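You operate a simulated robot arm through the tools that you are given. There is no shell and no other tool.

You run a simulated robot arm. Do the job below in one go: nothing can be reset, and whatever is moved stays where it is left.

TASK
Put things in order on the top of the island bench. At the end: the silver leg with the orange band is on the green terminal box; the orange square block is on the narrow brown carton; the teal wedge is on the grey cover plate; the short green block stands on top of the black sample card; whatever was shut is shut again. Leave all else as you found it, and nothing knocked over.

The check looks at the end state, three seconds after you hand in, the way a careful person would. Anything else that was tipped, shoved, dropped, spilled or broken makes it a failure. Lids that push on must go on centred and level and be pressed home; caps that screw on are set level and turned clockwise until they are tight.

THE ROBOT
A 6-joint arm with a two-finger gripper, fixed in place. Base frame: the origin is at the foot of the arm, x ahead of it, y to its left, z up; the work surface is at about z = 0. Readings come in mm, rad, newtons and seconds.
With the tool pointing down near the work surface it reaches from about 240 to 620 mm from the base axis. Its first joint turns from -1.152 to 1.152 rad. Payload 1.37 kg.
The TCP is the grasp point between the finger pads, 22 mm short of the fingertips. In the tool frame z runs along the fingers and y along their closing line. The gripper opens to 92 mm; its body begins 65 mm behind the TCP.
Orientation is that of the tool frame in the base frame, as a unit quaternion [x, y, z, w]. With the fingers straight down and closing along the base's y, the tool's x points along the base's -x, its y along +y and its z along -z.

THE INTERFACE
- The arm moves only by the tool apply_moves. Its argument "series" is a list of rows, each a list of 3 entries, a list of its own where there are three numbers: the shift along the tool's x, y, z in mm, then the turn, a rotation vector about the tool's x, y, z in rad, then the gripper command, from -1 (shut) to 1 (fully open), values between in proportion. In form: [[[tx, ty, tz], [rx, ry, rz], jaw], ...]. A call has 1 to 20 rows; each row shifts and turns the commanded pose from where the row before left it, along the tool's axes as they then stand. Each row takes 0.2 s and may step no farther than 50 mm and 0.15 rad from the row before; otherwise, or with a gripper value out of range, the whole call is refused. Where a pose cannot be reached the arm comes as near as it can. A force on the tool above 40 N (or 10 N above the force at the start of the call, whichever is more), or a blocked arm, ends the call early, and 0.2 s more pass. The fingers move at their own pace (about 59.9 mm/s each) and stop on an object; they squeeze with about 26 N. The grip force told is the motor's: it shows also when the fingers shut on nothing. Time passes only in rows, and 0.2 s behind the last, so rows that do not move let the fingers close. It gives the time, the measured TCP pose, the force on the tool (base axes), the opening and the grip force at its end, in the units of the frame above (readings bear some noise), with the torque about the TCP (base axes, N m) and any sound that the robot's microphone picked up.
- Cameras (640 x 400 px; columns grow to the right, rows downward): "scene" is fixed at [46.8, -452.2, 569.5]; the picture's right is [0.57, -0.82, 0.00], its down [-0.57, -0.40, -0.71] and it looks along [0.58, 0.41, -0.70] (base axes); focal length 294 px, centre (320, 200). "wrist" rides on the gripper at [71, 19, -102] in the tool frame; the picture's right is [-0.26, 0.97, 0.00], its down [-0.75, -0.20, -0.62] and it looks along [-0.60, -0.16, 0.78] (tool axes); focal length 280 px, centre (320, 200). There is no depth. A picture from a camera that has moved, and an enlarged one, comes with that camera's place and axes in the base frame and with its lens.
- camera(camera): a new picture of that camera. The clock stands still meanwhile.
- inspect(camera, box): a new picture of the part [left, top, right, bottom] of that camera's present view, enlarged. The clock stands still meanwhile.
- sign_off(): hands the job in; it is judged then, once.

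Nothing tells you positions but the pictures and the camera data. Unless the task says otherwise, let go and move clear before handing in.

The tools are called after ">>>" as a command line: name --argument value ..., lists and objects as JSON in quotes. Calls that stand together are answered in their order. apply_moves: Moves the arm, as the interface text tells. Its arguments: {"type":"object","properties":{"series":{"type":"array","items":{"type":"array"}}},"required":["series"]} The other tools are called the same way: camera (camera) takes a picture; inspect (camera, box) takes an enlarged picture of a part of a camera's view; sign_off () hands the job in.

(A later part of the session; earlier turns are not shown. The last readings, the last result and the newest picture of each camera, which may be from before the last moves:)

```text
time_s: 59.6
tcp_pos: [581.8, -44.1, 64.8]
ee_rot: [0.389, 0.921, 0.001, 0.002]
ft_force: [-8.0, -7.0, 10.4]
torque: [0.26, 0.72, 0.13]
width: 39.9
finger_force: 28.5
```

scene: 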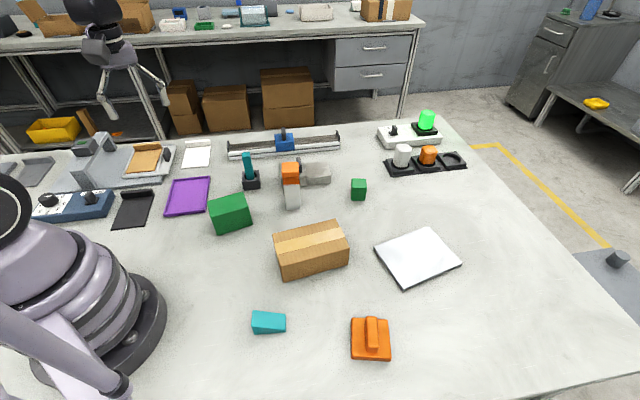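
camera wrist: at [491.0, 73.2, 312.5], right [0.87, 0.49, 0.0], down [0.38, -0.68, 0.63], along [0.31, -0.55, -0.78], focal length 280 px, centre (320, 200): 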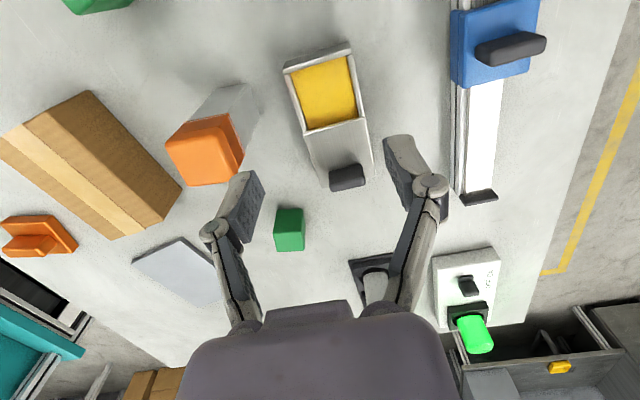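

>>> apply_moves --series '[[[4, -0.12, -0.2], [0, 0, 0], -0.25], [[4, -0.12, 0], [0, 0, 0], -0.25], [[4, -0.12, 0], [0, 0, 0], -0.25], [[4, -0.12, 0], [0, 0, 0], -0.25], [[4, -0.1, 0], [0, 0, 0], -0.25], [[4, -0.1, 0], [0, 0, 0], -0.25], [[4, -0.1, 0], [0, 0, 0], -0.25], [[0, 0, 0], [0, 0, 0], -0.25]]'

>>> inspect --camera "wrist" --box '[220, 0, 420, 240]'

>>> inspect --camera "scene" --box '[270, 140, 350, 210]'

```text
time_s: 61.4
tcp_pos: [562.0, -24.3, 64.7]
ee_rot: [0.389, 0.921, 0.0, 0.001]
ft_force: [-13.5, -12.6, 3.8]
torque: [-0.61, -0.02, 0.12]
width: 39.8
finger_force: 27.7
```

```text
1.67 times, centred on (320, 120) of wrist
camera zoom: at [524.9, 39.9, 166.2], right [0.87, 0.49, 0.0], down [0.38, -0.68, 0.63], along [0.3, -0.55, -0.78], focal length 467 px, centre (320, 333)
```

zoom: 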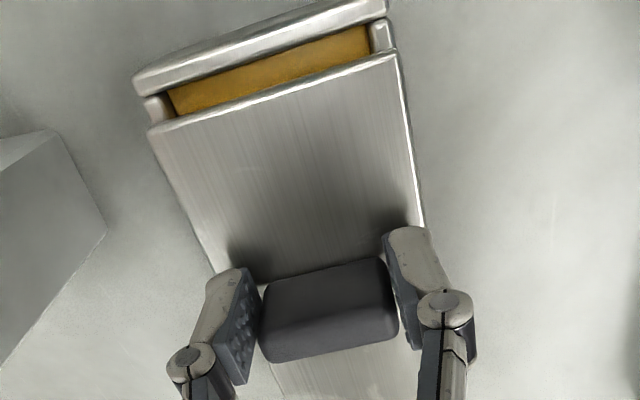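

```text
5.71 times, centred on (310, 175) of scene
camera zoom: at [46.7, -452.2, 569.5], right [0.57, -0.82, 0.0], down [-0.57, -0.4, -0.71], along [0.58, 0.41, -0.7], focal length 1679 px, centre (377, 343)
```

zoom: 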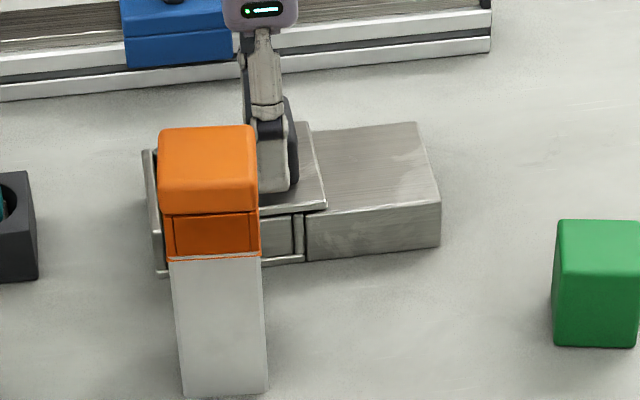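

>>> apply_moves --series '[[[3, -0.4, 0], [0, 0, 0], -0.25], [[3, -0.1, 0], [0, 0, 0], -0.25], [[3, -0.1, 0], [0, 0, 0], -0.25], [[2, 0, 0], [0, 0, 0], -0.25], [[0, 0, 0], [0, 0, 0], -0.25]]'

>>> inspect --camera "wrist" --box '[220, 0, 420, 240]'

>>> inspect --camera "scene" --box '[270, 140, 350, 210]'

```text
time_s: 62.6
tcp_pos: [553.7, -16.1, 63.7]
ee_rot: [0.389, 0.921, 0.0, 0.002]
ft_force: [-6.8, -5.2, -8.5]
torque: [0.14, 0.24, -0.19]
width: 39.8
finger_force: 27.7
```

```text
1.67 times, centred on (320, 120) of wrist
camera zoom: at [517.6, 47.0, 166.2], right [0.87, 0.49, 0.0], down [0.38, -0.68, 0.63], along [0.3, -0.55, -0.78], focal length 467 px, centre (320, 333)
```

zoom: 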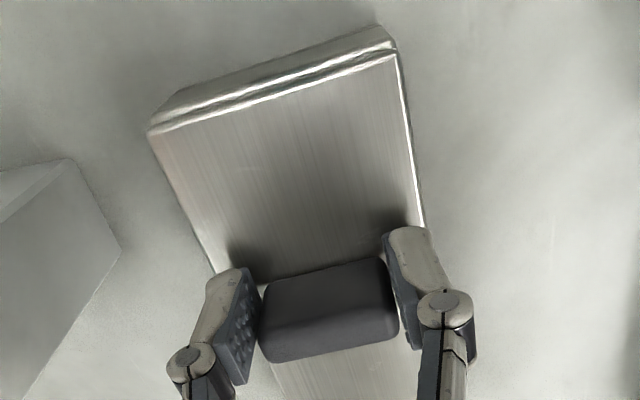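

```text
5.71 times, centred on (310, 175) of scene
camera zoom: at [46.8, -452.2, 569.5], right [0.57, -0.82, 0.0], down [-0.57, -0.4, -0.71], along [0.58, 0.41, -0.7], focal length 1679 px, centre (377, 343)
```

zoom: 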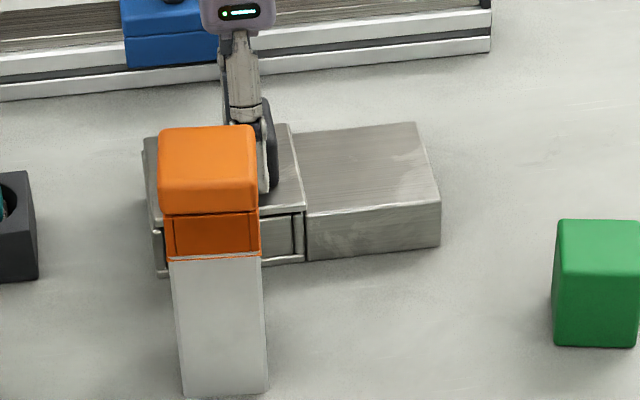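

>>> apply_moves --series '[[[0.5, 0, 0.1], [0, 0, 0], -0.25], [[0.5, 0, 0.1], [0, 0, 0], -0.25], [[0, 0, 0], [0, 0, 0], -0.25]]'

```text
time_s: 63.4
tcp_pos: [552.2, -15.8, 65.4]
ee_rot: [0.388, 0.922, 0.0, 0.001]
ft_force: [-3.8, -3.9, -16.4]
torque: [0.0, -0.08, -0.06]
width: 39.8
finger_force: 28.4
```

>>> apply_moves --series '[[[0.5, 0, 0.3], [0, 0, 0], -0.25], [[0.5, 0, 0.2], [0, 0, 0], -0.25], [[0, 0, 0], [0, 0, 0], -0.25]]'

>>> inspect --camera "wrist" --box '[220, 0, 420, 240]'

```text
time_s: 64.2
tcp_pos: [552.1, -15.9, 65.3]
ee_rot: [0.389, 0.921, 0.001, 0.002]
ft_force: [-4.8, -3.9, -8.2]
torque: [0.2, 0.44, 0.13]
width: 39.8
finger_force: 27.8
```

```text
1.67 times, centred on (320, 120) of wrist
camera zoom: at [516.2, 48.2, 166.1], right [0.87, 0.49, 0.0], down [0.38, -0.68, 0.63], along [0.31, -0.55, -0.78], focal length 467 px, centre (320, 333)
```

zoom: 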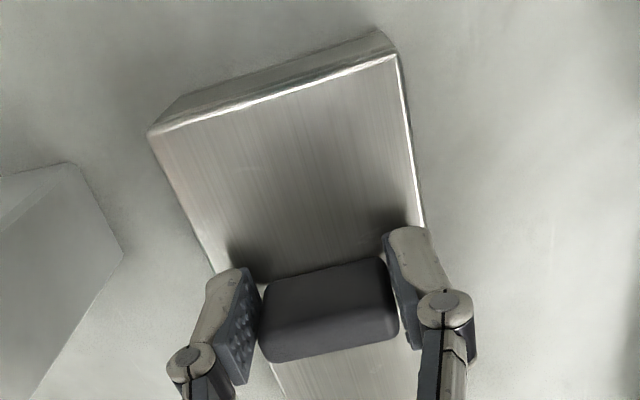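

>>> apply_moves --series '[[[0.5, 0, 0.1], [0, 0, 0], -0.25], [[0.5, 0, 0.1], [0, 0, 0], -0.25], [[0, 0, 0], [0, 0, 0], -0.25]]'

```text
time_s: 65.0
tcp_pos: [553.0, -16.1, 65.0]
ee_rot: [0.389, 0.921, 0.001, 0.003]
ft_force: [0.5, -2.4, -3.8]
torque: [0.03, 0.1, 0.0]
width: 39.6
finger_force: 28.0
```

>>> apply_moves --series '[[[0.7, 0, 0], [0, 0, 0], -0.25], [[0.5, 0, 0], [0, 0, 0], -0.25], [[0, 0, 0], [0, 0, 0], -0.25]]'

>>> inspect --camera "wrist" --box '[240, 0, 400, 100]'

```text
time_s: 65.8
tcp_pos: [553.4, -14.9, 63.7]
ee_rot: [0.39, 0.921, 0.0, 0.004]
ft_force: [8.2, -10.1, 4.1]
torque: [0.04, -0.06, 0.15]
width: 40.0
finger_force: 28.3
```

```text
4.00 times, centred on (320, 50) of wrist
camera zoom: at [515.6, 48.5, 165.9], right [0.87, 0.49, 0.01], down [0.37, -0.68, 0.63], along [0.31, -0.55, -0.78], focal length 1122 px, centre (320, 800)
```

zoom: 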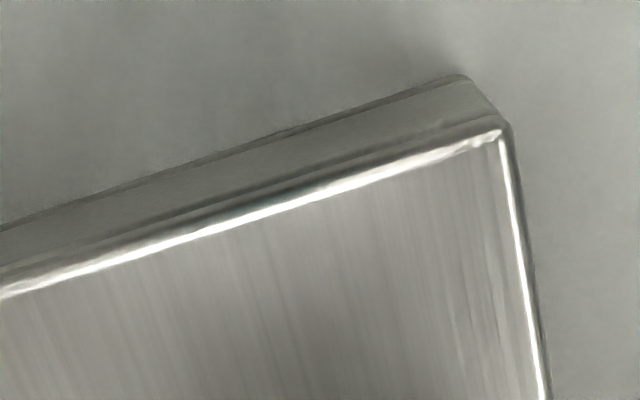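

The box lid is at its stop, fully closed. I'll release, rise and turn the wrist to line up with the leg.

>>> apply_moves --series '[[[-0.6, 0, 0], [0, 0, 0], -0.25], [[0, 0, 0], [0, 0, 0], 0.35], [[0, 0, 0], [0, 0, 0], 0.35], [[0, 0, -30], [0, 0, 0], 0.35], [[0, 0, -45], [0, 0, 0], 0.35], [[0, 0, -45], [0, 0, 0], 0.35], [[0, 0, -45], [0, 0, 0], 0.35], [[0, 0, 0], [0, 0, 0], 0.35]]'

>>> inspect --camera "scene" --box '[270, 140, 350, 210]'

```text
time_s: 67.6
tcp_pos: [549.0, -14.7, 228.7]
ee_rot: [0.389, 0.921, -0.001, 0.001]
ft_force: [-0.6, 0.4, 0.4]
torque: [0.02, -0.02, 0.0]
width: 61.9
finger_force: 0.0
```

```text
5.71 times, centred on (310, 175) of scene
camera zoom: at [46.8, -452.2, 569.5], right [0.57, -0.82, 0.0], down [-0.57, -0.4, -0.71], along [0.58, 0.41, -0.7], focal length 1679 px, centre (377, 343)
```

zoom: 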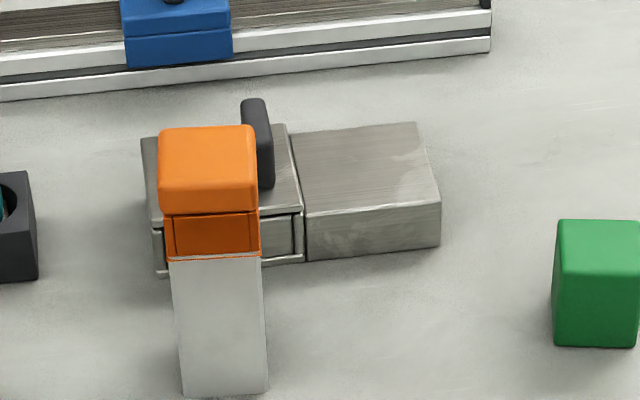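

>>> apply_moves --series '[[[0, 0, 0], [0, 0, -0.1492], 0.6], [[0, 0, 0], [0, 0, -0.1492], 0.6], [[0, 0, 0], [0, 0, -0.1492], 0.6], [[0, 0, 0], [0, 0, -0.1492], 0.6], [[0, 0, 0], [0, 0, -0.1492], 0.6], [[0, 0, 0], [0, 0, -0.1492], 0.6], [[0, 0, 0], [0, 0, -0.1492], 0.6], [[0, 0, 0], [0, 0, -0.1492], 0.6], [[0, 0, 0], [0, 0, -0.1492], 0.6], [[0, 0, 0], [0, 0, -0.1492], 0.6], [[0, 0, 0], [0, 0, 0], 0.6]]'

```text
time_s: 70.0
tcp_pos: [550.6, -14.3, 228.4]
ee_rot: [-0.342, 0.94, -0.001, 0.002]
ft_force: [0.0, -0.3, 0.3]
torque: [-0.01, -0.02, -0.02]
width: 73.3
finger_force: 0.0
```

>>> apply_moves --series '[[[34, 3.7, 0], [0, 0, 0], 0.6], [[34, 3.7, 0], [0, 0, 0], 0.6], [[33.8, 3.6, 0], [0, 0, 0], 0.6], [[0, 0, 20], [0, 0, 0], 0.6], [[0, 0, 0], [0, 0, 0], 0.6], [[0, 0, 0], [0, 0, 0], 0.6]]'

>>> inspect --camera "wrist" --box '[220, 20, 420, 200]'

```text
time_s: 71.4
tcp_pos: [464.8, -71.7, 209.2]
ee_rot: [-0.341, 0.94, -0.001, 0.001]
ft_force: [-0.4, -0.2, 0.0]
torque: [-0.02, 0.01, 0.02]
width: 73.4
finger_force: 0.1
```

```text
2.22 times, centred on (320, 110) of wrist
camera zoom: at [396.6, -102.3, 309.2], right [-0.42, 0.91, 0.0], down [0.71, 0.33, 0.63], along [0.57, 0.26, -0.78], focal length 623 px, centre (320, 400)
```

zoom: 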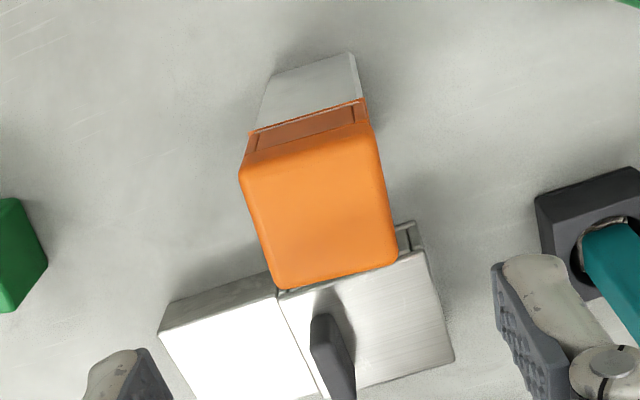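

>>> apply_moves --series '[[[0, 0, 35], [0, 0, 0], 0.6], [[0, 0, 35], [0, 0, 0], 0.6], [[0, 0, 30], [0, 0, 0], 0.6], [[0, 0, 19], [0, 0, 0], 0.6], [[0, 0, 9], [0, 0, 0], 0.6], [[0, 0, 0], [0, 0, 0], 0.6], [[0, 0, 0], [0, 0, 0], 0.6]]'

>>> inspect --camera "wrist" --box '[200, 40, 440, 280]'

>>> inspect --camera "scene" --box '[250, 130, 350, 220]'

```text
time_s: 73.0
tcp_pos: [465.1, -73.6, 81.4]
ee_rot: [-0.339, 0.941, -0.001, 0.001]
ft_force: [0.6, 0.8, 0.4]
torque: [-0.01, 0.0, 0.03]
width: 73.6
finger_force: 0.1
```

```text
1.67 times, centred on (320, 160) of wrist
camera zoom: at [397.4, -104.5, 181.1], right [-0.42, 0.91, 0.0], down [0.71, 0.33, 0.63], along [0.57, 0.26, -0.78], focal length 467 px, centre (320, 267)
```

zoom: 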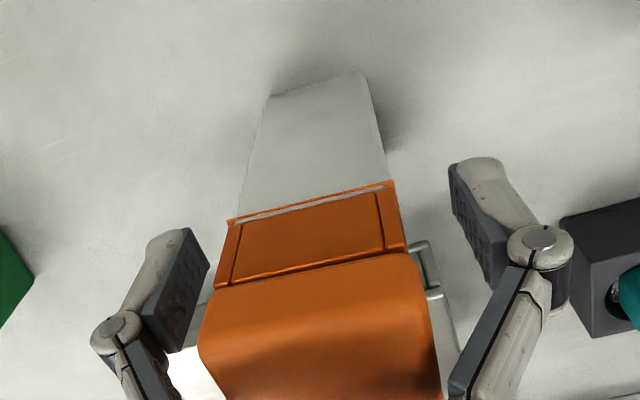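

```text
4.44 times, centred on (300, 175) of scene
camera zoom: at [46.8, -452.2, 569.5], right [0.57, -0.82, 0.0], down [-0.57, -0.4, -0.71], along [0.58, 0.41, -0.7], focal length 1306 px, centre (409, 311)
```

zoom: 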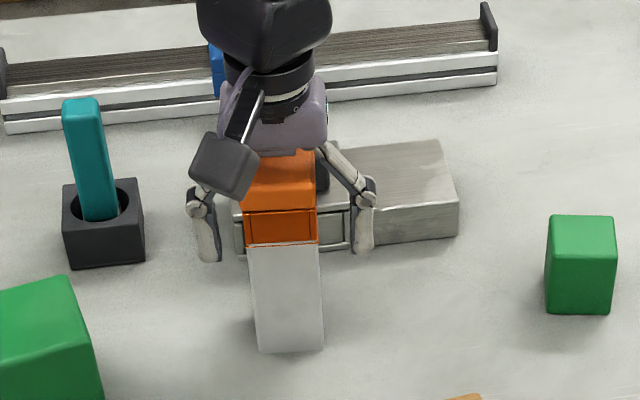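

Fingers are beside the leg's band with the palm clear of its lid. Gripping and lifting slightly.

>>> apply_moves --series '[[[0, 0, 0], [0, 0, 0], 0.1], [[0, 0, 0], [0, 0, 0], -1], [[0, 0, 0], [0, 0, 0], -1], [[0, 0, 0], [0, 0, 0], -1], [[0, 0, 0], [0, 0, 0], -1]]'

>>> inspect --camera "scene" --box '[250, 130, 350, 220]'

>>> inspect --camera "wrist" --box '[200, 40, 440, 280]'

```text
time_s: 74.2
tcp_pos: [466.2, -73.2, 80.7]
ee_rot: [-0.34, 0.94, -0.001, 0.002]
ft_force: [-1.2, 0.2, 6.5]
torque: [0.01, 0.03, 0.01]
width: 47.5
finger_force: 25.8
heard: snap
```

```text
4.44 times, centred on (300, 175) of scene
camera zoom: at [46.7, -452.2, 569.5], right [0.57, -0.82, 0.0], down [-0.57, -0.4, -0.71], along [0.58, 0.41, -0.7], focal length 1306 px, centre (409, 311)
```

zoom: 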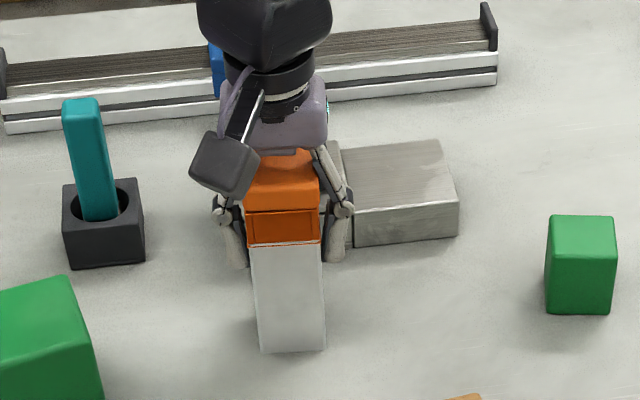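

```text
1.67 times, centred on (320, 160) of wrist
camera zoom: at [397.6, -104.5, 181.5], right [-0.42, 0.91, 0.0], down [0.71, 0.33, 0.63], along [0.57, 0.26, -0.78], focal length 467 px, centre (320, 267)
```

zoom: 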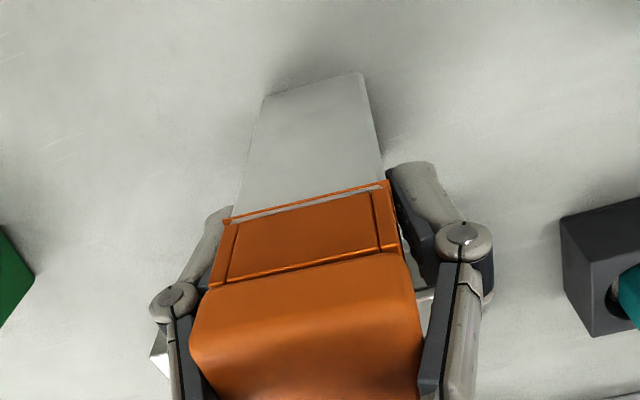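

Width stopped at 47.5 mm: the finger links are touching the wider lid rather than the pads touching the band. I'll release, rise and check the lid.

>>> apply_moves --series '[[[0, 0, 0], [0, 0, 0], 0.4], [[0, 0, 0], [0, 0, 0], 0.6], [[0, 0, -30], [0, 0, 0], 0.6], [[0, 0, -45], [0, 0, 0], 0.6], [[0, 0, 0], [0, 0, 0], 0.6], [[0, 0, 0], [0, 0, 0], 0.6]]'

>>> inspect --camera "scene" --box '[265, 145, 325, 215]'

>>> inspect --camera "wrist" --box '[220, 20, 420, 200]'

```text
time_s: 75.6
tcp_pos: [466.9, -76.0, 155.5]
ee_rot: [-0.341, 0.94, -0.001, 0.001]
ft_force: [-0.1, -0.2, -0.5]
torque: [-0.04, 0.0, 0.02]
width: 73.7
finger_force: 0.1
```

```text
5.71 times, centred on (295, 180) of scene
camera zoom: at [46.8, -452.2, 569.5], right [0.57, -0.82, 0.0], down [-0.57, -0.4, -0.71], along [0.58, 0.41, -0.7], focal length 1679 px, centre (463, 314)
```

zoom: 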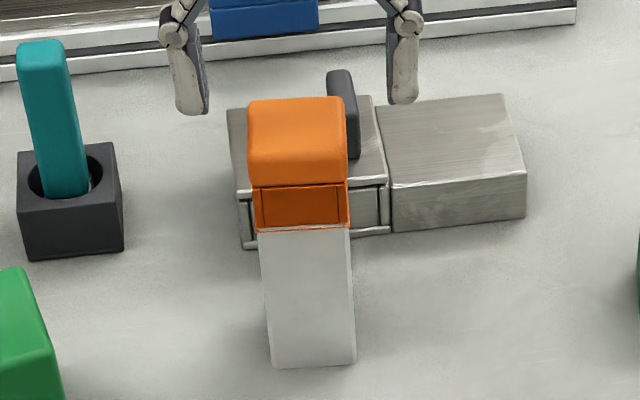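

```text
2.22 times, centred on (320, 110) of wrist
camera zoom: at [398.9, -106.0, 256.9], right [-0.42, 0.91, 0.0], down [0.71, 0.33, 0.63], along [0.57, 0.26, -0.78], focal length 623 px, centre (320, 400)
```

zoom: 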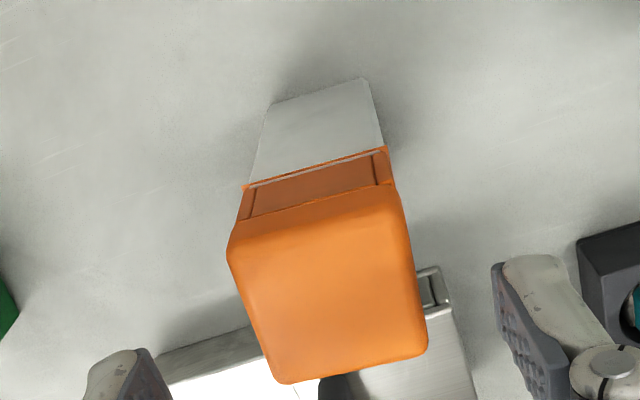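

The lid is still seated. The links clash with the lid at that depth, so I'll take the lid off, park it, carry the leg by its band, then refit the lid and press it home.

>>> apply_moves --series '[[[1, 3.5, 0], [0, 0, 0], 0.3], [[0, 0, 0], [0, 0, 0], 0.3], [[0, 0, 0], [0, 0, 0], 0.3]]'

>>> inspect --camera "wrist" --box '[220, 40, 420, 220]'

```text
time_s: 76.4
tcp_pos: [463.6, -71.6, 155.3]
ee_rot: [-0.34, 0.94, -0.001, 0.001]
ft_force: [-0.5, 0.1, -0.7]
torque: [-0.01, 0.01, 0.0]
width: 59.9
finger_force: 0.1
```

```text
2.22 times, centred on (320, 130) of wrist
camera zoom: at [395.6, -103.2, 257.3], right [-0.42, 0.91, 0.0], down [0.71, 0.33, 0.63], along [0.57, 0.26, -0.78], focal length 623 px, centre (320, 356)
```

zoom: 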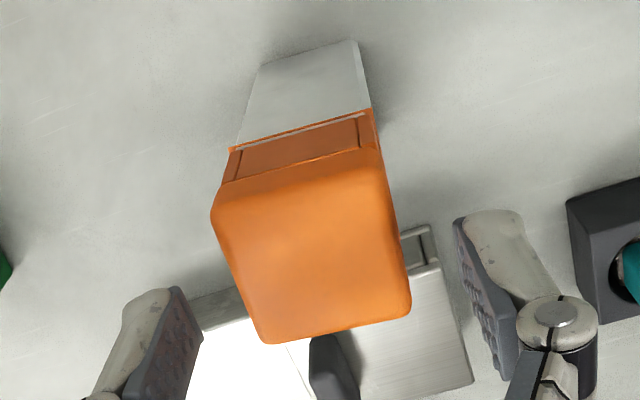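

>>> apply_moves --series '[[[-1, -1, 8], [0, 0, 0], 0.3], [[0, 0, 7], [0, 0, 0], 0.3], [[0, 0, 0], [0, 0, 0], 0.3], [[0, 0, 0], [0, 0, 0], -1], [[0, 0, 0], [0, 0, 0], -1], [[0, 0, 0], [0, 0, 0], -1]]'

>>> inspect --camera "scene" --box '[265, 145, 325, 215]'

```text
time_s: 77.8
tcp_pos: [463.6, -71.0, 139.9]
ee_rot: [-0.341, 0.94, -0.001, 0.001]
ft_force: [-0.7, 0.1, 2.6]
torque: [0.06, 0.0, -0.03]
width: 40.9
finger_force: 25.9
```

```text
5.71 times, centred on (295, 180) of scene
camera zoom: at [46.8, -452.2, 569.5], right [0.57, -0.82, 0.0], down [-0.57, -0.4, -0.71], along [0.58, 0.41, -0.7], focal length 1679 px, centre (463, 314)
```

zoom: 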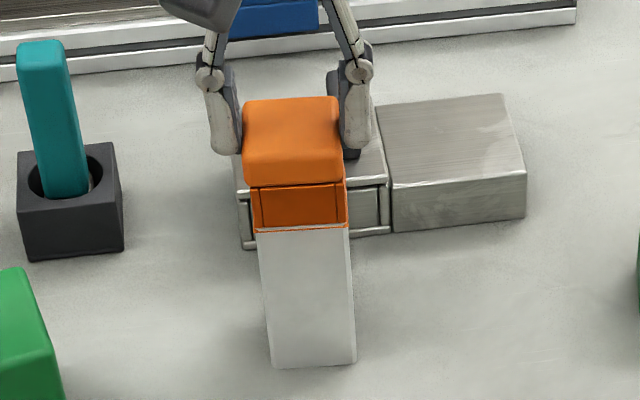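

>>> apply_moves --series '[[[0, -1, 0], [0, 0, 0], -1], [[0, -1, 0], [0, 0, 0], -1], [[0, 0, 0], [0, 0, 0], -1]]'

>>> inspect --camera "scene" --box '[265, 145, 325, 215]'

```text
time_s: 78.6
tcp_pos: [465.9, -70.5, 141.6]
ee_rot: [-0.341, 0.94, -0.001, 0.001]
ft_force: [-0.1, -0.6, -0.6]
torque: [0.01, 0.0, 0.0]
width: 41.0
finger_force: 26.3
```

```text
5.71 times, centred on (295, 180) of scene
camera zoom: at [46.8, -452.2, 569.5], right [0.57, -0.82, 0.0], down [-0.57, -0.4, -0.71], along [0.58, 0.41, -0.7], focal length 1679 px, centre (463, 314)
```

zoom: 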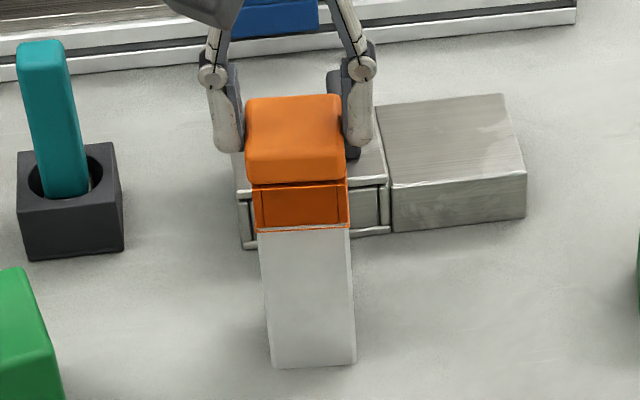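

>>> apply_moves --series '[[[0, 0, -2], [0, 0, 0], -1], [[0, 0, -3], [0, 0, 0], -1], [[0, 0, -5], [0, 0, 0], -1], [[0, 0, -10], [0, 0, 0], -1], [[0, 0, -20], [0, 0, 0], -1], [[0, 0, -20], [0, 0, 0], -1], [[0, 0, 0], [0, 0, 0], -1]]'

>>> inspect --camera "scene" --box '[255, 115, 335, 215]'

```text
time_s: 80.2
tcp_pos: [465.9, -68.4, 201.8]
ee_rot: [-0.34, 0.94, -0.001, 0.001]
ft_force: [0.5, -0.6, -0.4]
torque: [-0.01, 0.02, 0.03]
width: 40.7
finger_force: 25.9
```

```text
4.00 times, centred on (295, 165) of scene
camera zoom: at [46.8, -452.2, 569.5], right [0.57, -0.82, 0.0], down [-0.57, -0.4, -0.71], along [0.58, 0.41, -0.7], focal length 1176 px, centre (420, 340)
```

zoom: 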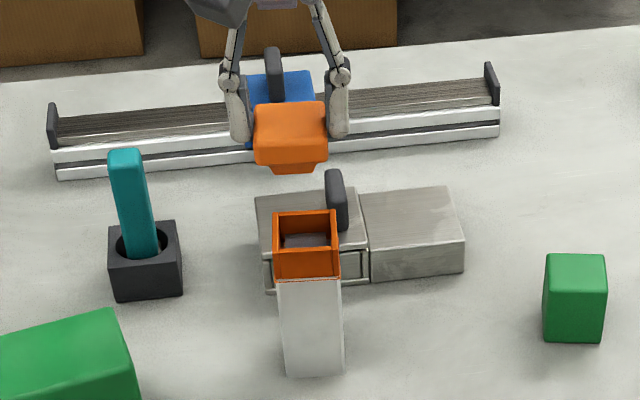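

>>> apply_moves --series '[[[36.3, 11.6, 0], [0, 0, 0], -1], [[36.3, 11.5, 0], [0, 0, 0], -1], [[0, 0, 45], [0, 0, 0], -1], [[0, 0, 45], [0, 0, 0], -1], [[0, 0, 40], [0, 0, 0], -1], [[0, 0, 15], [0, 0, 0], -1], [[0, 0, 0], [0, 0, 0], -1]]'

>>> inspect --camera "scene" --box '[225, 145, 325, 255]'

```text
time_s: 81.8
tcp_pos: [396.1, -99.2, 55.3]
ee_rot: [-0.34, 0.941, -0.001, 0.001]
ft_force: [0.3, -0.6, -0.1]
torque: [0.04, -0.01, 0.01]
width: 41.0
finger_force: 25.9
```

```text
3.64 times, centred on (275, 200) of scene
camera zoom: at [46.8, -452.2, 569.5], right [0.57, -0.82, 0.0], down [-0.57, -0.4, -0.71], along [0.58, 0.41, -0.7], focal length 1069 px, centre (484, 200)
```

zoom: 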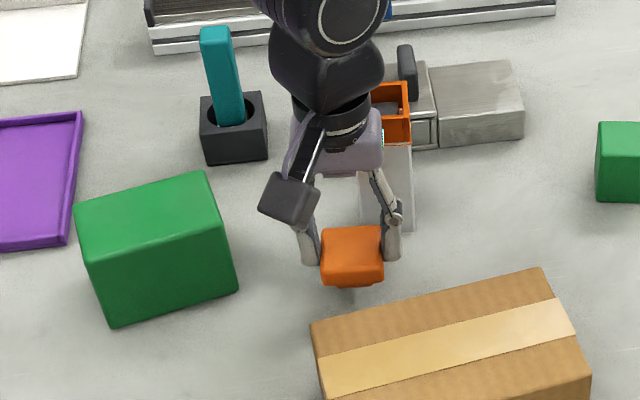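

>>> apply_moves --series '[[[0, 0, 8], [0, 0, 0], -1], [[0, 0, 4], [0, 0, 0], -1], [[0, 0, 2], [0, 0, 0], -1], [[0, 0, 2], [0, 0, 0], -1], [[0, 0, 1], [0, 0, 0], -1], [[0, 0, 0], [0, 0, 0], -1]]'

```text
time_s: 83.2
tcp_pos: [397.6, -98.4, 38.9]
ee_rot: [-0.34, 0.94, -0.002, 0.002]
ft_force: [-4.1, 3.8, 27.9]
torque: [0.13, 0.07, -0.03]
width: 41.1
finger_force: 25.6
```

>>> apply_moves --series '[[[0, 0, -0.8], [0, 0, 0], -1], [[0, 0, 0], [0, 0, 0], -1], [[0, 0, 0], [0, 0, 0], 0.3], [[0, 0, 0], [0, 0, 0], 0.3], [[0, 0, 0], [0, 0, 0], 0.3]]'

>>> inspect --camera "wrist" --box '[200, 80, 440, 280]'

>>> inspect --camera "scene" --box '[225, 145, 325, 255]'

```text
time_s: 84.4
tcp_pos: [394.5, -99.5, 39.4]
ee_rot: [-0.34, 0.94, -0.001, 0.001]
ft_force: [0.0, 0.1, -0.8]
torque: [-0.01, 0.01, -0.01]
width: 60.0
finger_force: 0.2
```

```text
2.00 times, centred on (320, 180) of wrist
camera zoom: at [327.4, -130.5, 140.6], right [-0.42, 0.91, 0.0], down [0.71, 0.33, 0.63], along [0.57, 0.26, -0.78], focal length 561 px, centre (320, 240)
```

zoom: 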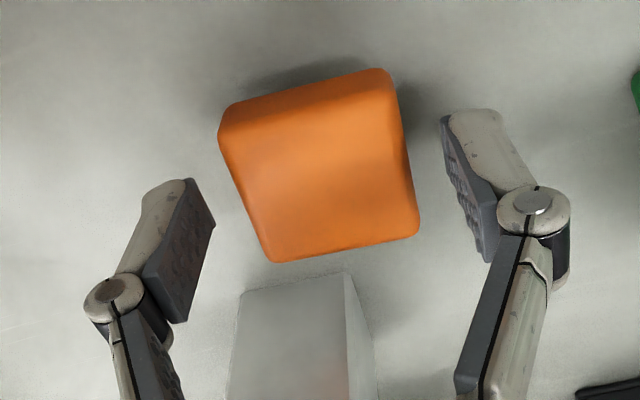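

```text
3.64 times, centred on (275, 200) of scene
camera zoom: at [46.8, -452.2, 569.5], right [0.57, -0.82, 0.0], down [-0.57, -0.4, -0.71], along [0.58, 0.41, -0.7], focal length 1069 px, centre (484, 200)
```

zoom: 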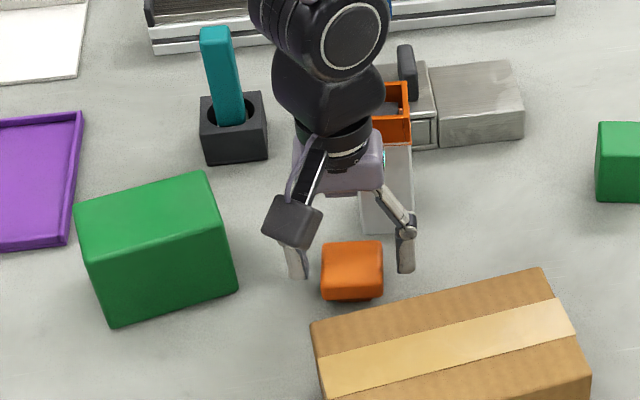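

>>> apply_moves --series '[[[0, 0, -30], [0, 0, 0], 0.3], [[0, 0, -45], [0, 0, 0], 0.6], [[0, 0, -45], [0, 0, 0], 0.6], [[0, 0, -41.2], [0, 0, 0], 0.6], [[-36.3, -11.6, 0], [0, 0, 0], 0.6], [[-36.3, -11.5, 0], [0, 0, 0], 0.6], [[0, 0, 0], [0, 0, 0], 0.6], [[0, 0, 0], [0, 0, 0], 0.6]]'

>>> inspect --camera "wrist" --box '[220, 20, 420, 200]'

```text
time_s: 86.2
tcp_pos: [466.3, -70.2, 203.6]
ee_rot: [-0.34, 0.94, -0.001, 0.002]
ft_force: [-0.3, 0.1, 0.0]
torque: [-0.01, 0.04, 0.0]
width: 73.7
finger_force: 0.1
```

```text
2.22 times, centred on (320, 110) of wrist
camera zoom: at [399.5, -101.0, 304.2], right [-0.42, 0.91, 0.0], down [0.71, 0.33, 0.63], along [0.57, 0.26, -0.78], focal length 623 px, centre (320, 400)
```

zoom: 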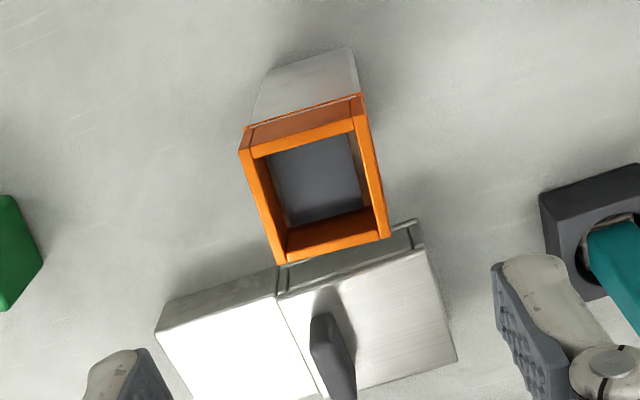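

>>> apply_moves --series '[[[1, -0.5, 40], [0, 0, 0], 0.6], [[0, 0, 35], [0, 0, 0], 0.4], [[0, 0, 20], [0, 0, 0], 0.3], [[0, 0, 13], [0, 0, 0], 0.3], [[0, 0, 0], [0, 0, 0], 0.3], [[0, 0, 0], [0, 0, 0], 0.3]]'

>>> inspect --camera "wrist" --box '[200, 60, 440, 260]'

>>> inspect --camera "scene" --box '[255, 125, 335, 215]'

```text
time_s: 87.6
tcp_pos: [464.1, -71.7, 93.8]
ee_rot: [-0.34, 0.94, -0.001, 0.001]
ft_force: [1.0, -0.2, -0.2]
torque: [-0.02, -0.03, 0.0]
width: 59.7
finger_force: 0.0
```

```text
2.00 times, centred on (320, 160) of wrist
camera zoom: at [396.7, -102.0, 196.4], right [-0.42, 0.91, 0.0], down [0.71, 0.33, 0.63], along [0.57, 0.26, -0.78], focal length 561 px, centre (320, 280)
```

zoom: 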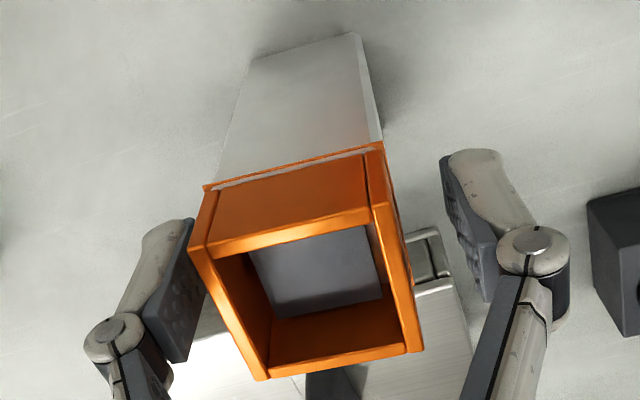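

```text
4.44 times, centred on (295, 170) of scene
camera zoom: at [46.8, -452.2, 569.5], right [0.57, -0.82, 0.0], down [-0.57, -0.4, -0.71], along [0.58, 0.41, -0.7], focal length 1306 px, centre (431, 333)
```

zoom: 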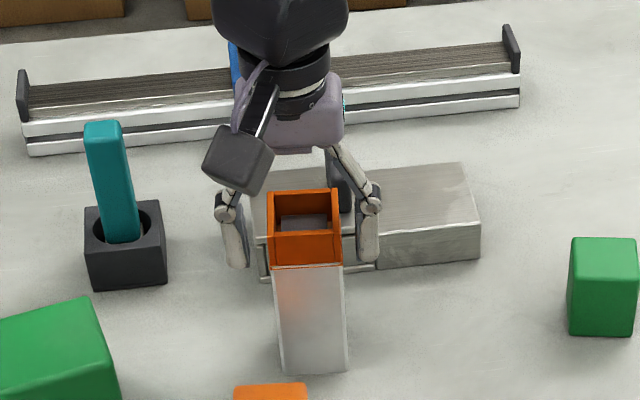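

>>> apply_moves --series '[[[0, -1, 0], [0, 0, 0], 0.1], [[0, 0, 0], [0, 0, 0], 0.1], [[0, 0, 0], [0, 0, 0], -1], [[0, 0, 0], [0, 0, 0], -1], [[0, 0, 0], [0, 0, 0], -1], [[0, 0, 0], [0, 0, 0], -1]]'

>>> inspect --camera "scene" --box '[255, 125, 335, 215]'

>>> inspect --camera "wrist" --box '[200, 60, 440, 260]'

```text
time_s: 89.0
tcp_pos: [465.0, -72.1, 94.4]
ee_rot: [-0.34, 0.94, -0.002, 0.0]
ft_force: [0.1, -0.2, 0.0]
torque: [-0.1, 0.04, 0.01]
width: 39.7
finger_force: 26.0
```

```text
4.44 times, centred on (295, 170) of scene
camera zoom: at [46.8, -452.2, 569.5], right [0.57, -0.82, 0.0], down [-0.57, -0.4, -0.71], along [0.58, 0.41, -0.7], focal length 1306 px, centre (431, 333)
```

zoom: 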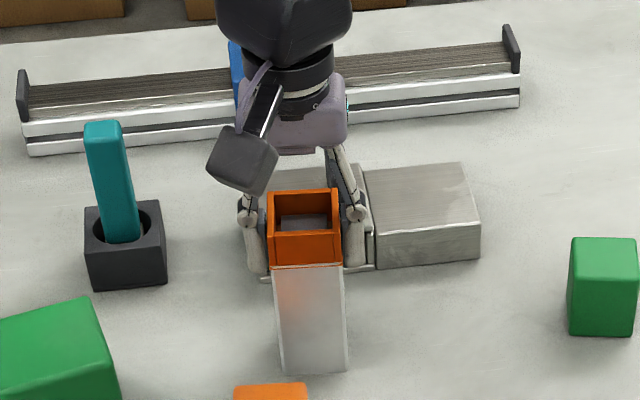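

```text
2.00 times, centred on (320, 160) of wrist
camera zoom: at [398.0, -103.3, 195.9], right [-0.42, 0.91, 0.0], down [0.71, 0.33, 0.63], along [0.57, 0.26, -0.78], focal length 561 px, centre (320, 280)
```

zoom: 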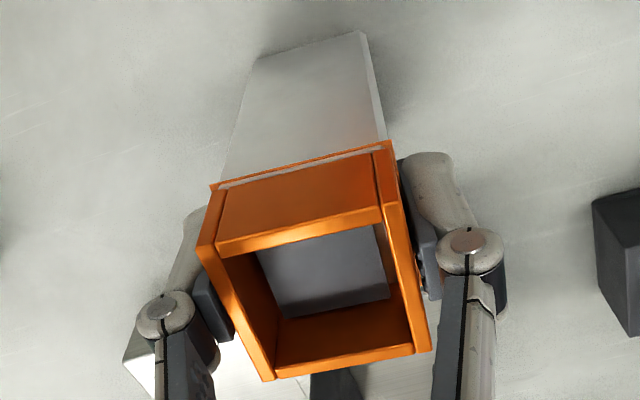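

Gripped the band at 39.7 mm with no side load. Lifting the leg.

>>> apply_moves --series '[[[0, 0, -3], [0, 0, 0], -1], [[0, 0, -5], [0, 0, 0], -1], [[0, 0, -8], [0, 0, 0], -1], [[0, 0, 0], [0, 0, 0], -1]]'

>>> inspect --camera "scene" --box '[255, 125, 335, 215]'

```text
time_s: 90.0
tcp_pos: [466.7, -70.7, 111.0]
ee_rot: [-0.34, 0.94, -0.002, 0.002]
ft_force: [0.5, 0.4, -2.0]
torque: [-0.03, -0.02, -0.01]
width: 39.7
finger_force: 26.0
```

```text
4.44 times, centred on (295, 170) of scene
camera zoom: at [46.8, -452.2, 569.5], right [0.57, -0.82, 0.0], down [-0.57, -0.4, -0.71], along [0.58, 0.41, -0.7], focal length 1306 px, centre (431, 333)
```

zoom: 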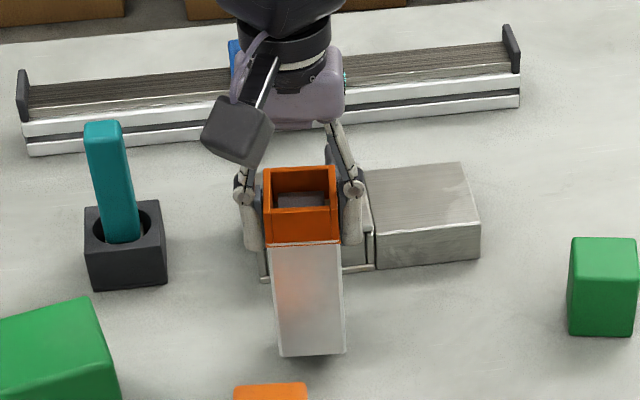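

>>> apply_moves --series '[[[0, 0, -40], [0, 0, 0], -1], [[0, 0, -40], [0, 0, 0], -1], [[0, 0, -40], [0, 0, 0], -1], [[12.9, 39, 0], [0, 0, 0], -1], [[12.9, 39, 0], [0, 0, 0], -1], [[12.9, 39, 0], [0, 0, 0], -1], [[12.9, 39, 0], [0, 0, 0], -1], [[0, 0, 0], [0, 0, -0.1007], -1], [[0, 0, 0], [0, 0, -0.1007], -1], [[0, 0, 0], [0, 0, -0.1007], -1], [[0, 0, 0], [0, 0, 0], -1], [[0, 0, 0], [0, 0, 0], -1]]'

>>> camera --camera "scene"

>>> camera --camera "wrist"

```text
time_s: 92.6
tcp_pos: [325.5, 14.8, 228.9]
ee_rot: [-0.478, 0.878, -0.002, 0.001]
ft_force: [0.2, -0.3, -1.6]
torque: [-0.01, 0.0, -0.01]
width: 39.7
finger_force: 25.8
```

```text
taken
```

scene: 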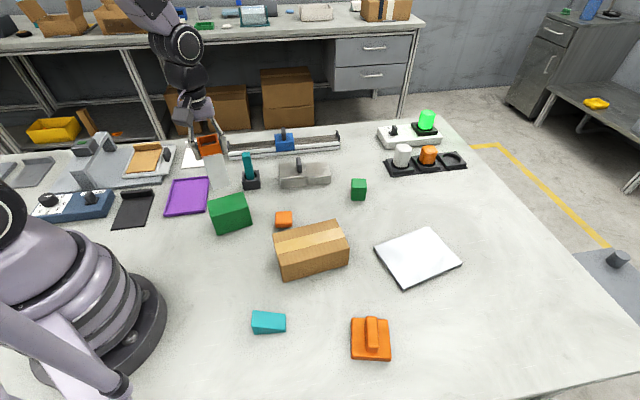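

```text
taken
camera wrist: at [270.4, -35.1, 330.8], right [-0.67, 0.74, 0.0], down [0.58, 0.52, 0.63], along [0.47, 0.42, -0.78], focal length 280 px, centre (320, 200)
```

wrist: 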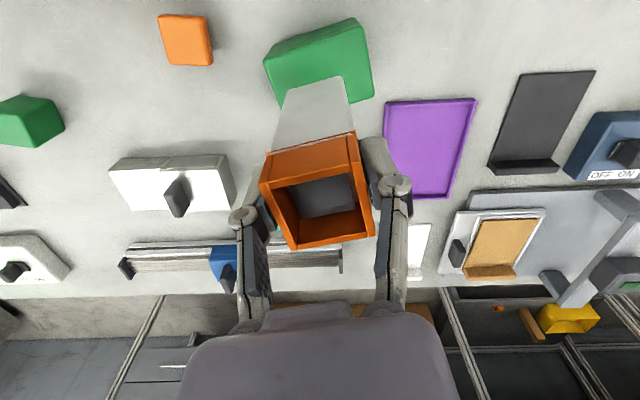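

>>> inspect --camera "wrist" --box '[240, 0, 400, 130]'

>>> inspect --camera "scene" --box '[180, 125, 270, 240]'

```text
3.08 times, centred on (320, 65) of wrist
camera zoom: at [270.4, -35.1, 330.8], right [-0.67, 0.74, 0.0], down [0.58, 0.52, 0.63], along [0.47, 0.42, -0.78], focal length 863 px, centre (320, 615)
```

zoom: 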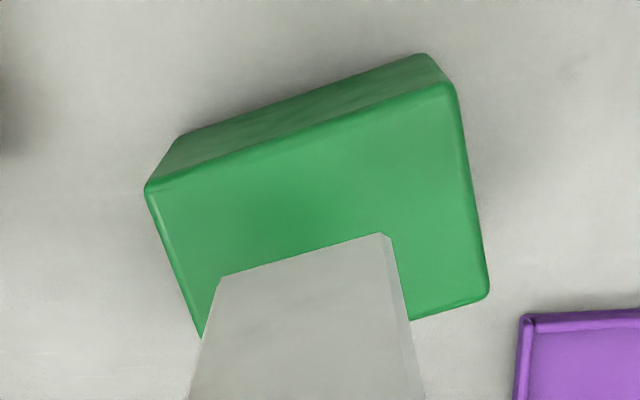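

```text
3.48 times, centred on (225, 182) of scene
camera zoom: at [46.8, -452.2, 569.5], right [0.57, -0.82, 0.0], down [-0.57, -0.4, -0.71], along [0.58, 0.41, -0.7], focal length 1022 px, centre (650, 261)
```

zoom: 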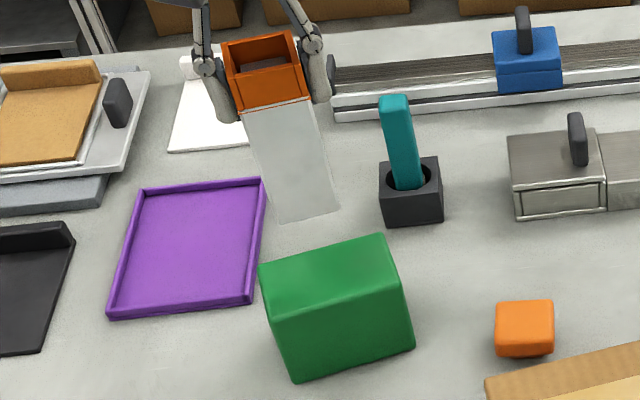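

The leg is centred over the green box and aligned with it. Lowering onto the box top (contact expected near TCP z of about 161).

>>> apply_moves --series '[[[0, 0, 25], [0, 0, 0], -1], [[0, 0, 20], [0, 0, 0], -1], [[0, 0, 10], [0, 0, 0], -1], [[0, 0, 5], [0, 0, 0], -1], [[0, 0, 3], [0, 0, 0], -1], [[0, 0, 0], [0, 0, 0], -1]]'

>>> inspect --camera "scene" --box '[180, 125, 270, 240]'

```text
time_s: 94.0
tcp_pos: [326.3, 15.4, 165.8]
ee_rot: [-0.478, 0.878, -0.001, 0.0]
ft_force: [0.1, 0.0, -1.5]
torque: [0.01, -0.05, 0.01]
width: 39.6
finger_force: 26.3
```

```text
3.48 times, centred on (225, 182) of scene
camera zoom: at [46.8, -452.2, 569.5], right [0.57, -0.82, 0.0], down [-0.57, -0.4, -0.71], along [0.58, 0.41, -0.7], focal length 1022 px, centre (650, 261)
```

zoom: 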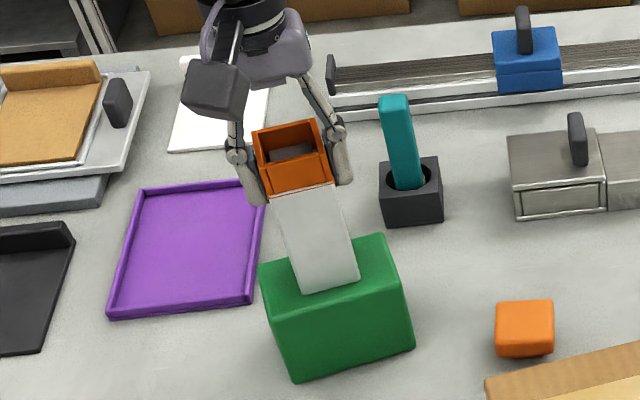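

>>> apply_moves --series '[[[0, 0, 1.5], [0, 0, 0], -1], [[0, 0, 1], [0, 0, 0], -1], [[0, 0, 1], [0, 0, 0], -1], [[0, 0, 0], [0, 0, 0], -1]]'

```text
time_s: 95.0
tcp_pos: [327.1, 15.4, 162.2]
ee_rot: [-0.478, 0.878, -0.002, 0.002]
ft_force: [-0.4, -3.2, 18.1]
torque: [0.11, -0.13, 0.05]
width: 39.5
finger_force: 25.9
```

>>> apply_moves --series '[[[0, 0, -0.6], [0, 0, 0], -1], [[0, 0, 0], [0, 0, 0], -1]]'

>>> inspect --camera "scene" --box '[180, 125, 270, 240]'

```text
time_s: 95.6
tcp_pos: [325.3, 15.8, 162.4]
ee_rot: [-0.478, 0.879, -0.001, 0.002]
ft_force: [4.2, -1.4, 11.6]
torque: [0.22, -0.4, -0.09]
width: 39.7
finger_force: 25.7
```

```text
3.48 times, centred on (225, 182) of scene
camera zoom: at [46.7, -452.2, 569.5], right [0.57, -0.82, 0.0], down [-0.57, -0.4, -0.71], along [0.58, 0.41, -0.7], focal length 1022 px, centre (650, 261)
```

zoom: 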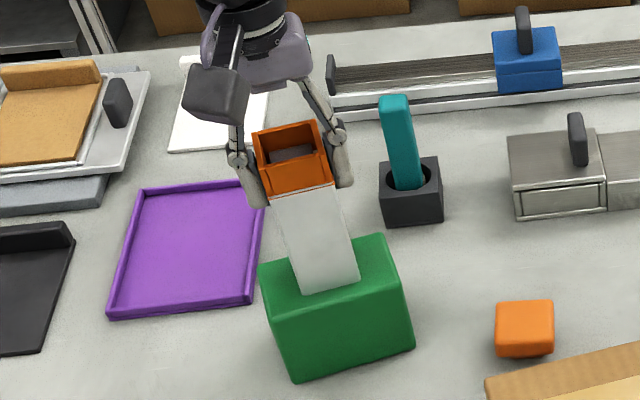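

>>> apply_moves --series '[[[0, 0, -0.4], [0, 0, 0], -1], [[0, 0, 0], [0, 0, 0], -0.05], [[0, 0, 0], [0, 0, 0], 0.1], [[0, 0, 0], [0, 0, 0], 0.3], [[0, 0, 0], [0, 0, 0], 0.3]]'

>>> inspect --camera "scene" --box '[180, 125, 270, 240]'

>>> inspect --camera "wrist" --box '[200, 60, 440, 280]'

```text
time_s: 96.8
tcp_pos: [324.8, 15.5, 163.1]
ee_rot: [-0.479, 0.878, -0.002, 0.001]
ft_force: [1.0, 1.0, -0.5]
torque: [0.02, 0.01, 0.02]
width: 59.6
finger_force: 0.1
```

```text
3.48 times, centred on (225, 182) of scene
camera zoom: at [46.8, -452.2, 569.5], right [0.57, -0.82, 0.0], down [-0.57, -0.4, -0.71], along [0.58, 0.41, -0.7], focal length 1022 px, centre (650, 261)
```

zoom: 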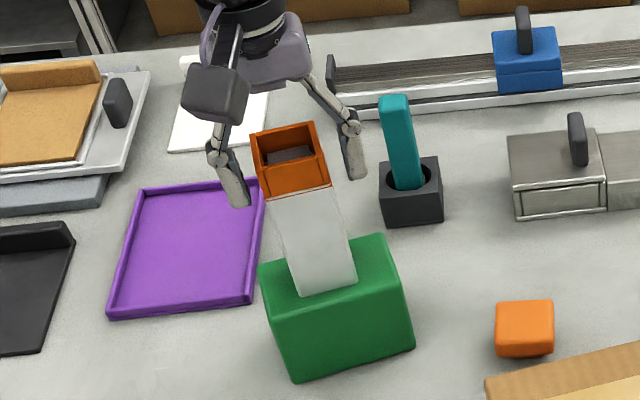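

```text
1.82 times, centred on (320, 170) of wrist
camera zoom: at [270.0, -34.5, 264.6], right [-0.67, 0.74, 0.0], down [0.58, 0.52, 0.63], along [0.47, 0.42, -0.78], focal length 510 px, centre (320, 254)
```

zoom: 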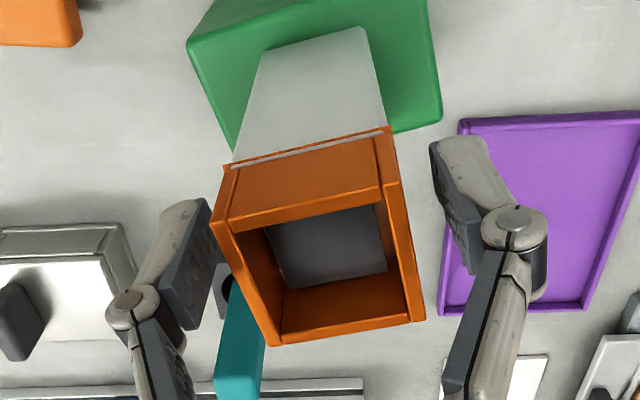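

The leg stands free on the green box. Now I'll rise and go back for its lid.

>>> apply_moves --series '[[[0, 0, -30], [0, 0, 0], 0.5], [[0, 0, -40], [0, 0, 0], 0.5], [[0, 0, 0], [0, 0, 0], 0.5], [[0, 0, 0], [0, 0, 0], 0.5]]'

>>> inspect --camera "wrist" --box '[220, 0, 420, 160]'

```text
time_s: 97.8
tcp_pos: [326.5, 17.9, 232.2]
ee_rot: [-0.478, 0.878, -0.002, 0.0]
ft_force: [-0.3, -0.5, 0.2]
torque: [-0.03, -0.03, 0.0]
width: 68.9
finger_force: 0.1
```

```text
2.50 times, centred on (320, 80) of wrist
camera zoom: at [271.1, -31.9, 333.4], right [-0.67, 0.74, 0.0], down [0.58, 0.52, 0.63], along [0.47, 0.42, -0.78], focal length 701 px, centre (320, 500)
```

zoom: 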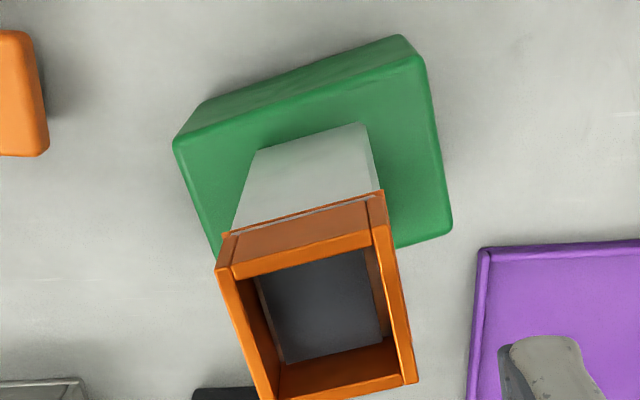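

>>> inspect --camera "wrist" --box '[250, 70, 390, 170]'

```text
4.00 times, centred on (320, 120) of wrist
camera zoom: at [271.1, -31.9, 333.4], right [-0.67, 0.74, 0.0], down [0.58, 0.52, 0.63], along [0.47, 0.42, -0.78], focal length 1122 px, centre (320, 520)
```

zoom: 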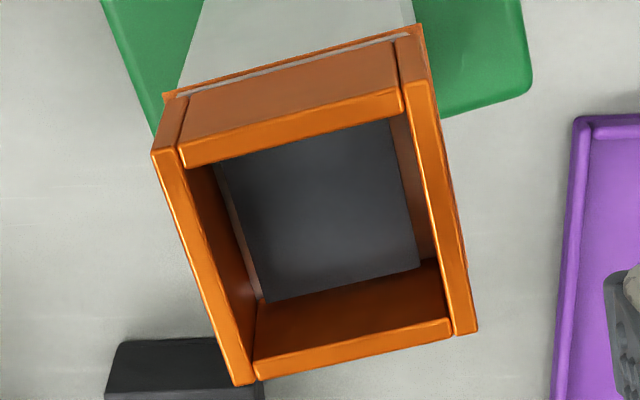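

The rim is measured at only (0.1, 0.5) mm from my current tool axis, with almost no rotation. Now I'll go and fetch the lid.

>>> apply_moves --series '[[[19.4, -40.4, 0], [0, 0, 0], 0.5], [[19.4, -40.4, 0], [0, 0, 0], 0.5], [[19.3, -40.4, 0], [0, 0, 0], 0.5], [[0, 0, 0], [0, 0, 0.1007], 0.5], [[0, 0, 0], [0, 0, 0.1007], 0.5], [[0, 0, 0], [0, 0, 0.1007], 0.5], [[0, 0, 40], [0, 0, 0], 0.5], [[0, 0, 40], [0, 0, 0], 0.5], [[0, 0, 0], [0, 0, 0], 0.5], [[0, 0, 0], [0, 0, 0], 0.5]]'

>>> inspect --camera "wrist" --box '[240, 40, 400, 200]'

```text
time_s: 100.0
tcp_pos: [396.2, -100.4, 154.3]
ee_rot: [-0.34, 0.941, -0.002, 0.001]
ft_force: [0.2, 0.2, 0.1]
torque: [-0.02, -0.02, 0.02]
width: 68.8
finger_force: 0.0
```

```text
2.50 times, centred on (320, 120) of wrist
camera zoom: at [328.6, -131.2, 254.7], right [-0.42, 0.91, 0.0], down [0.71, 0.33, 0.63], along [0.57, 0.26, -0.78], focal length 701 px, centre (320, 400)
```

zoom: 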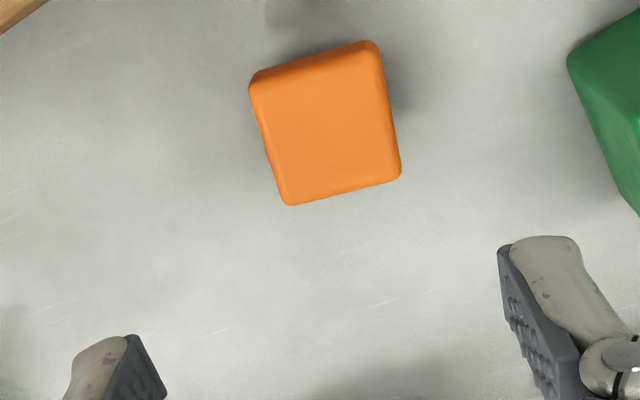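

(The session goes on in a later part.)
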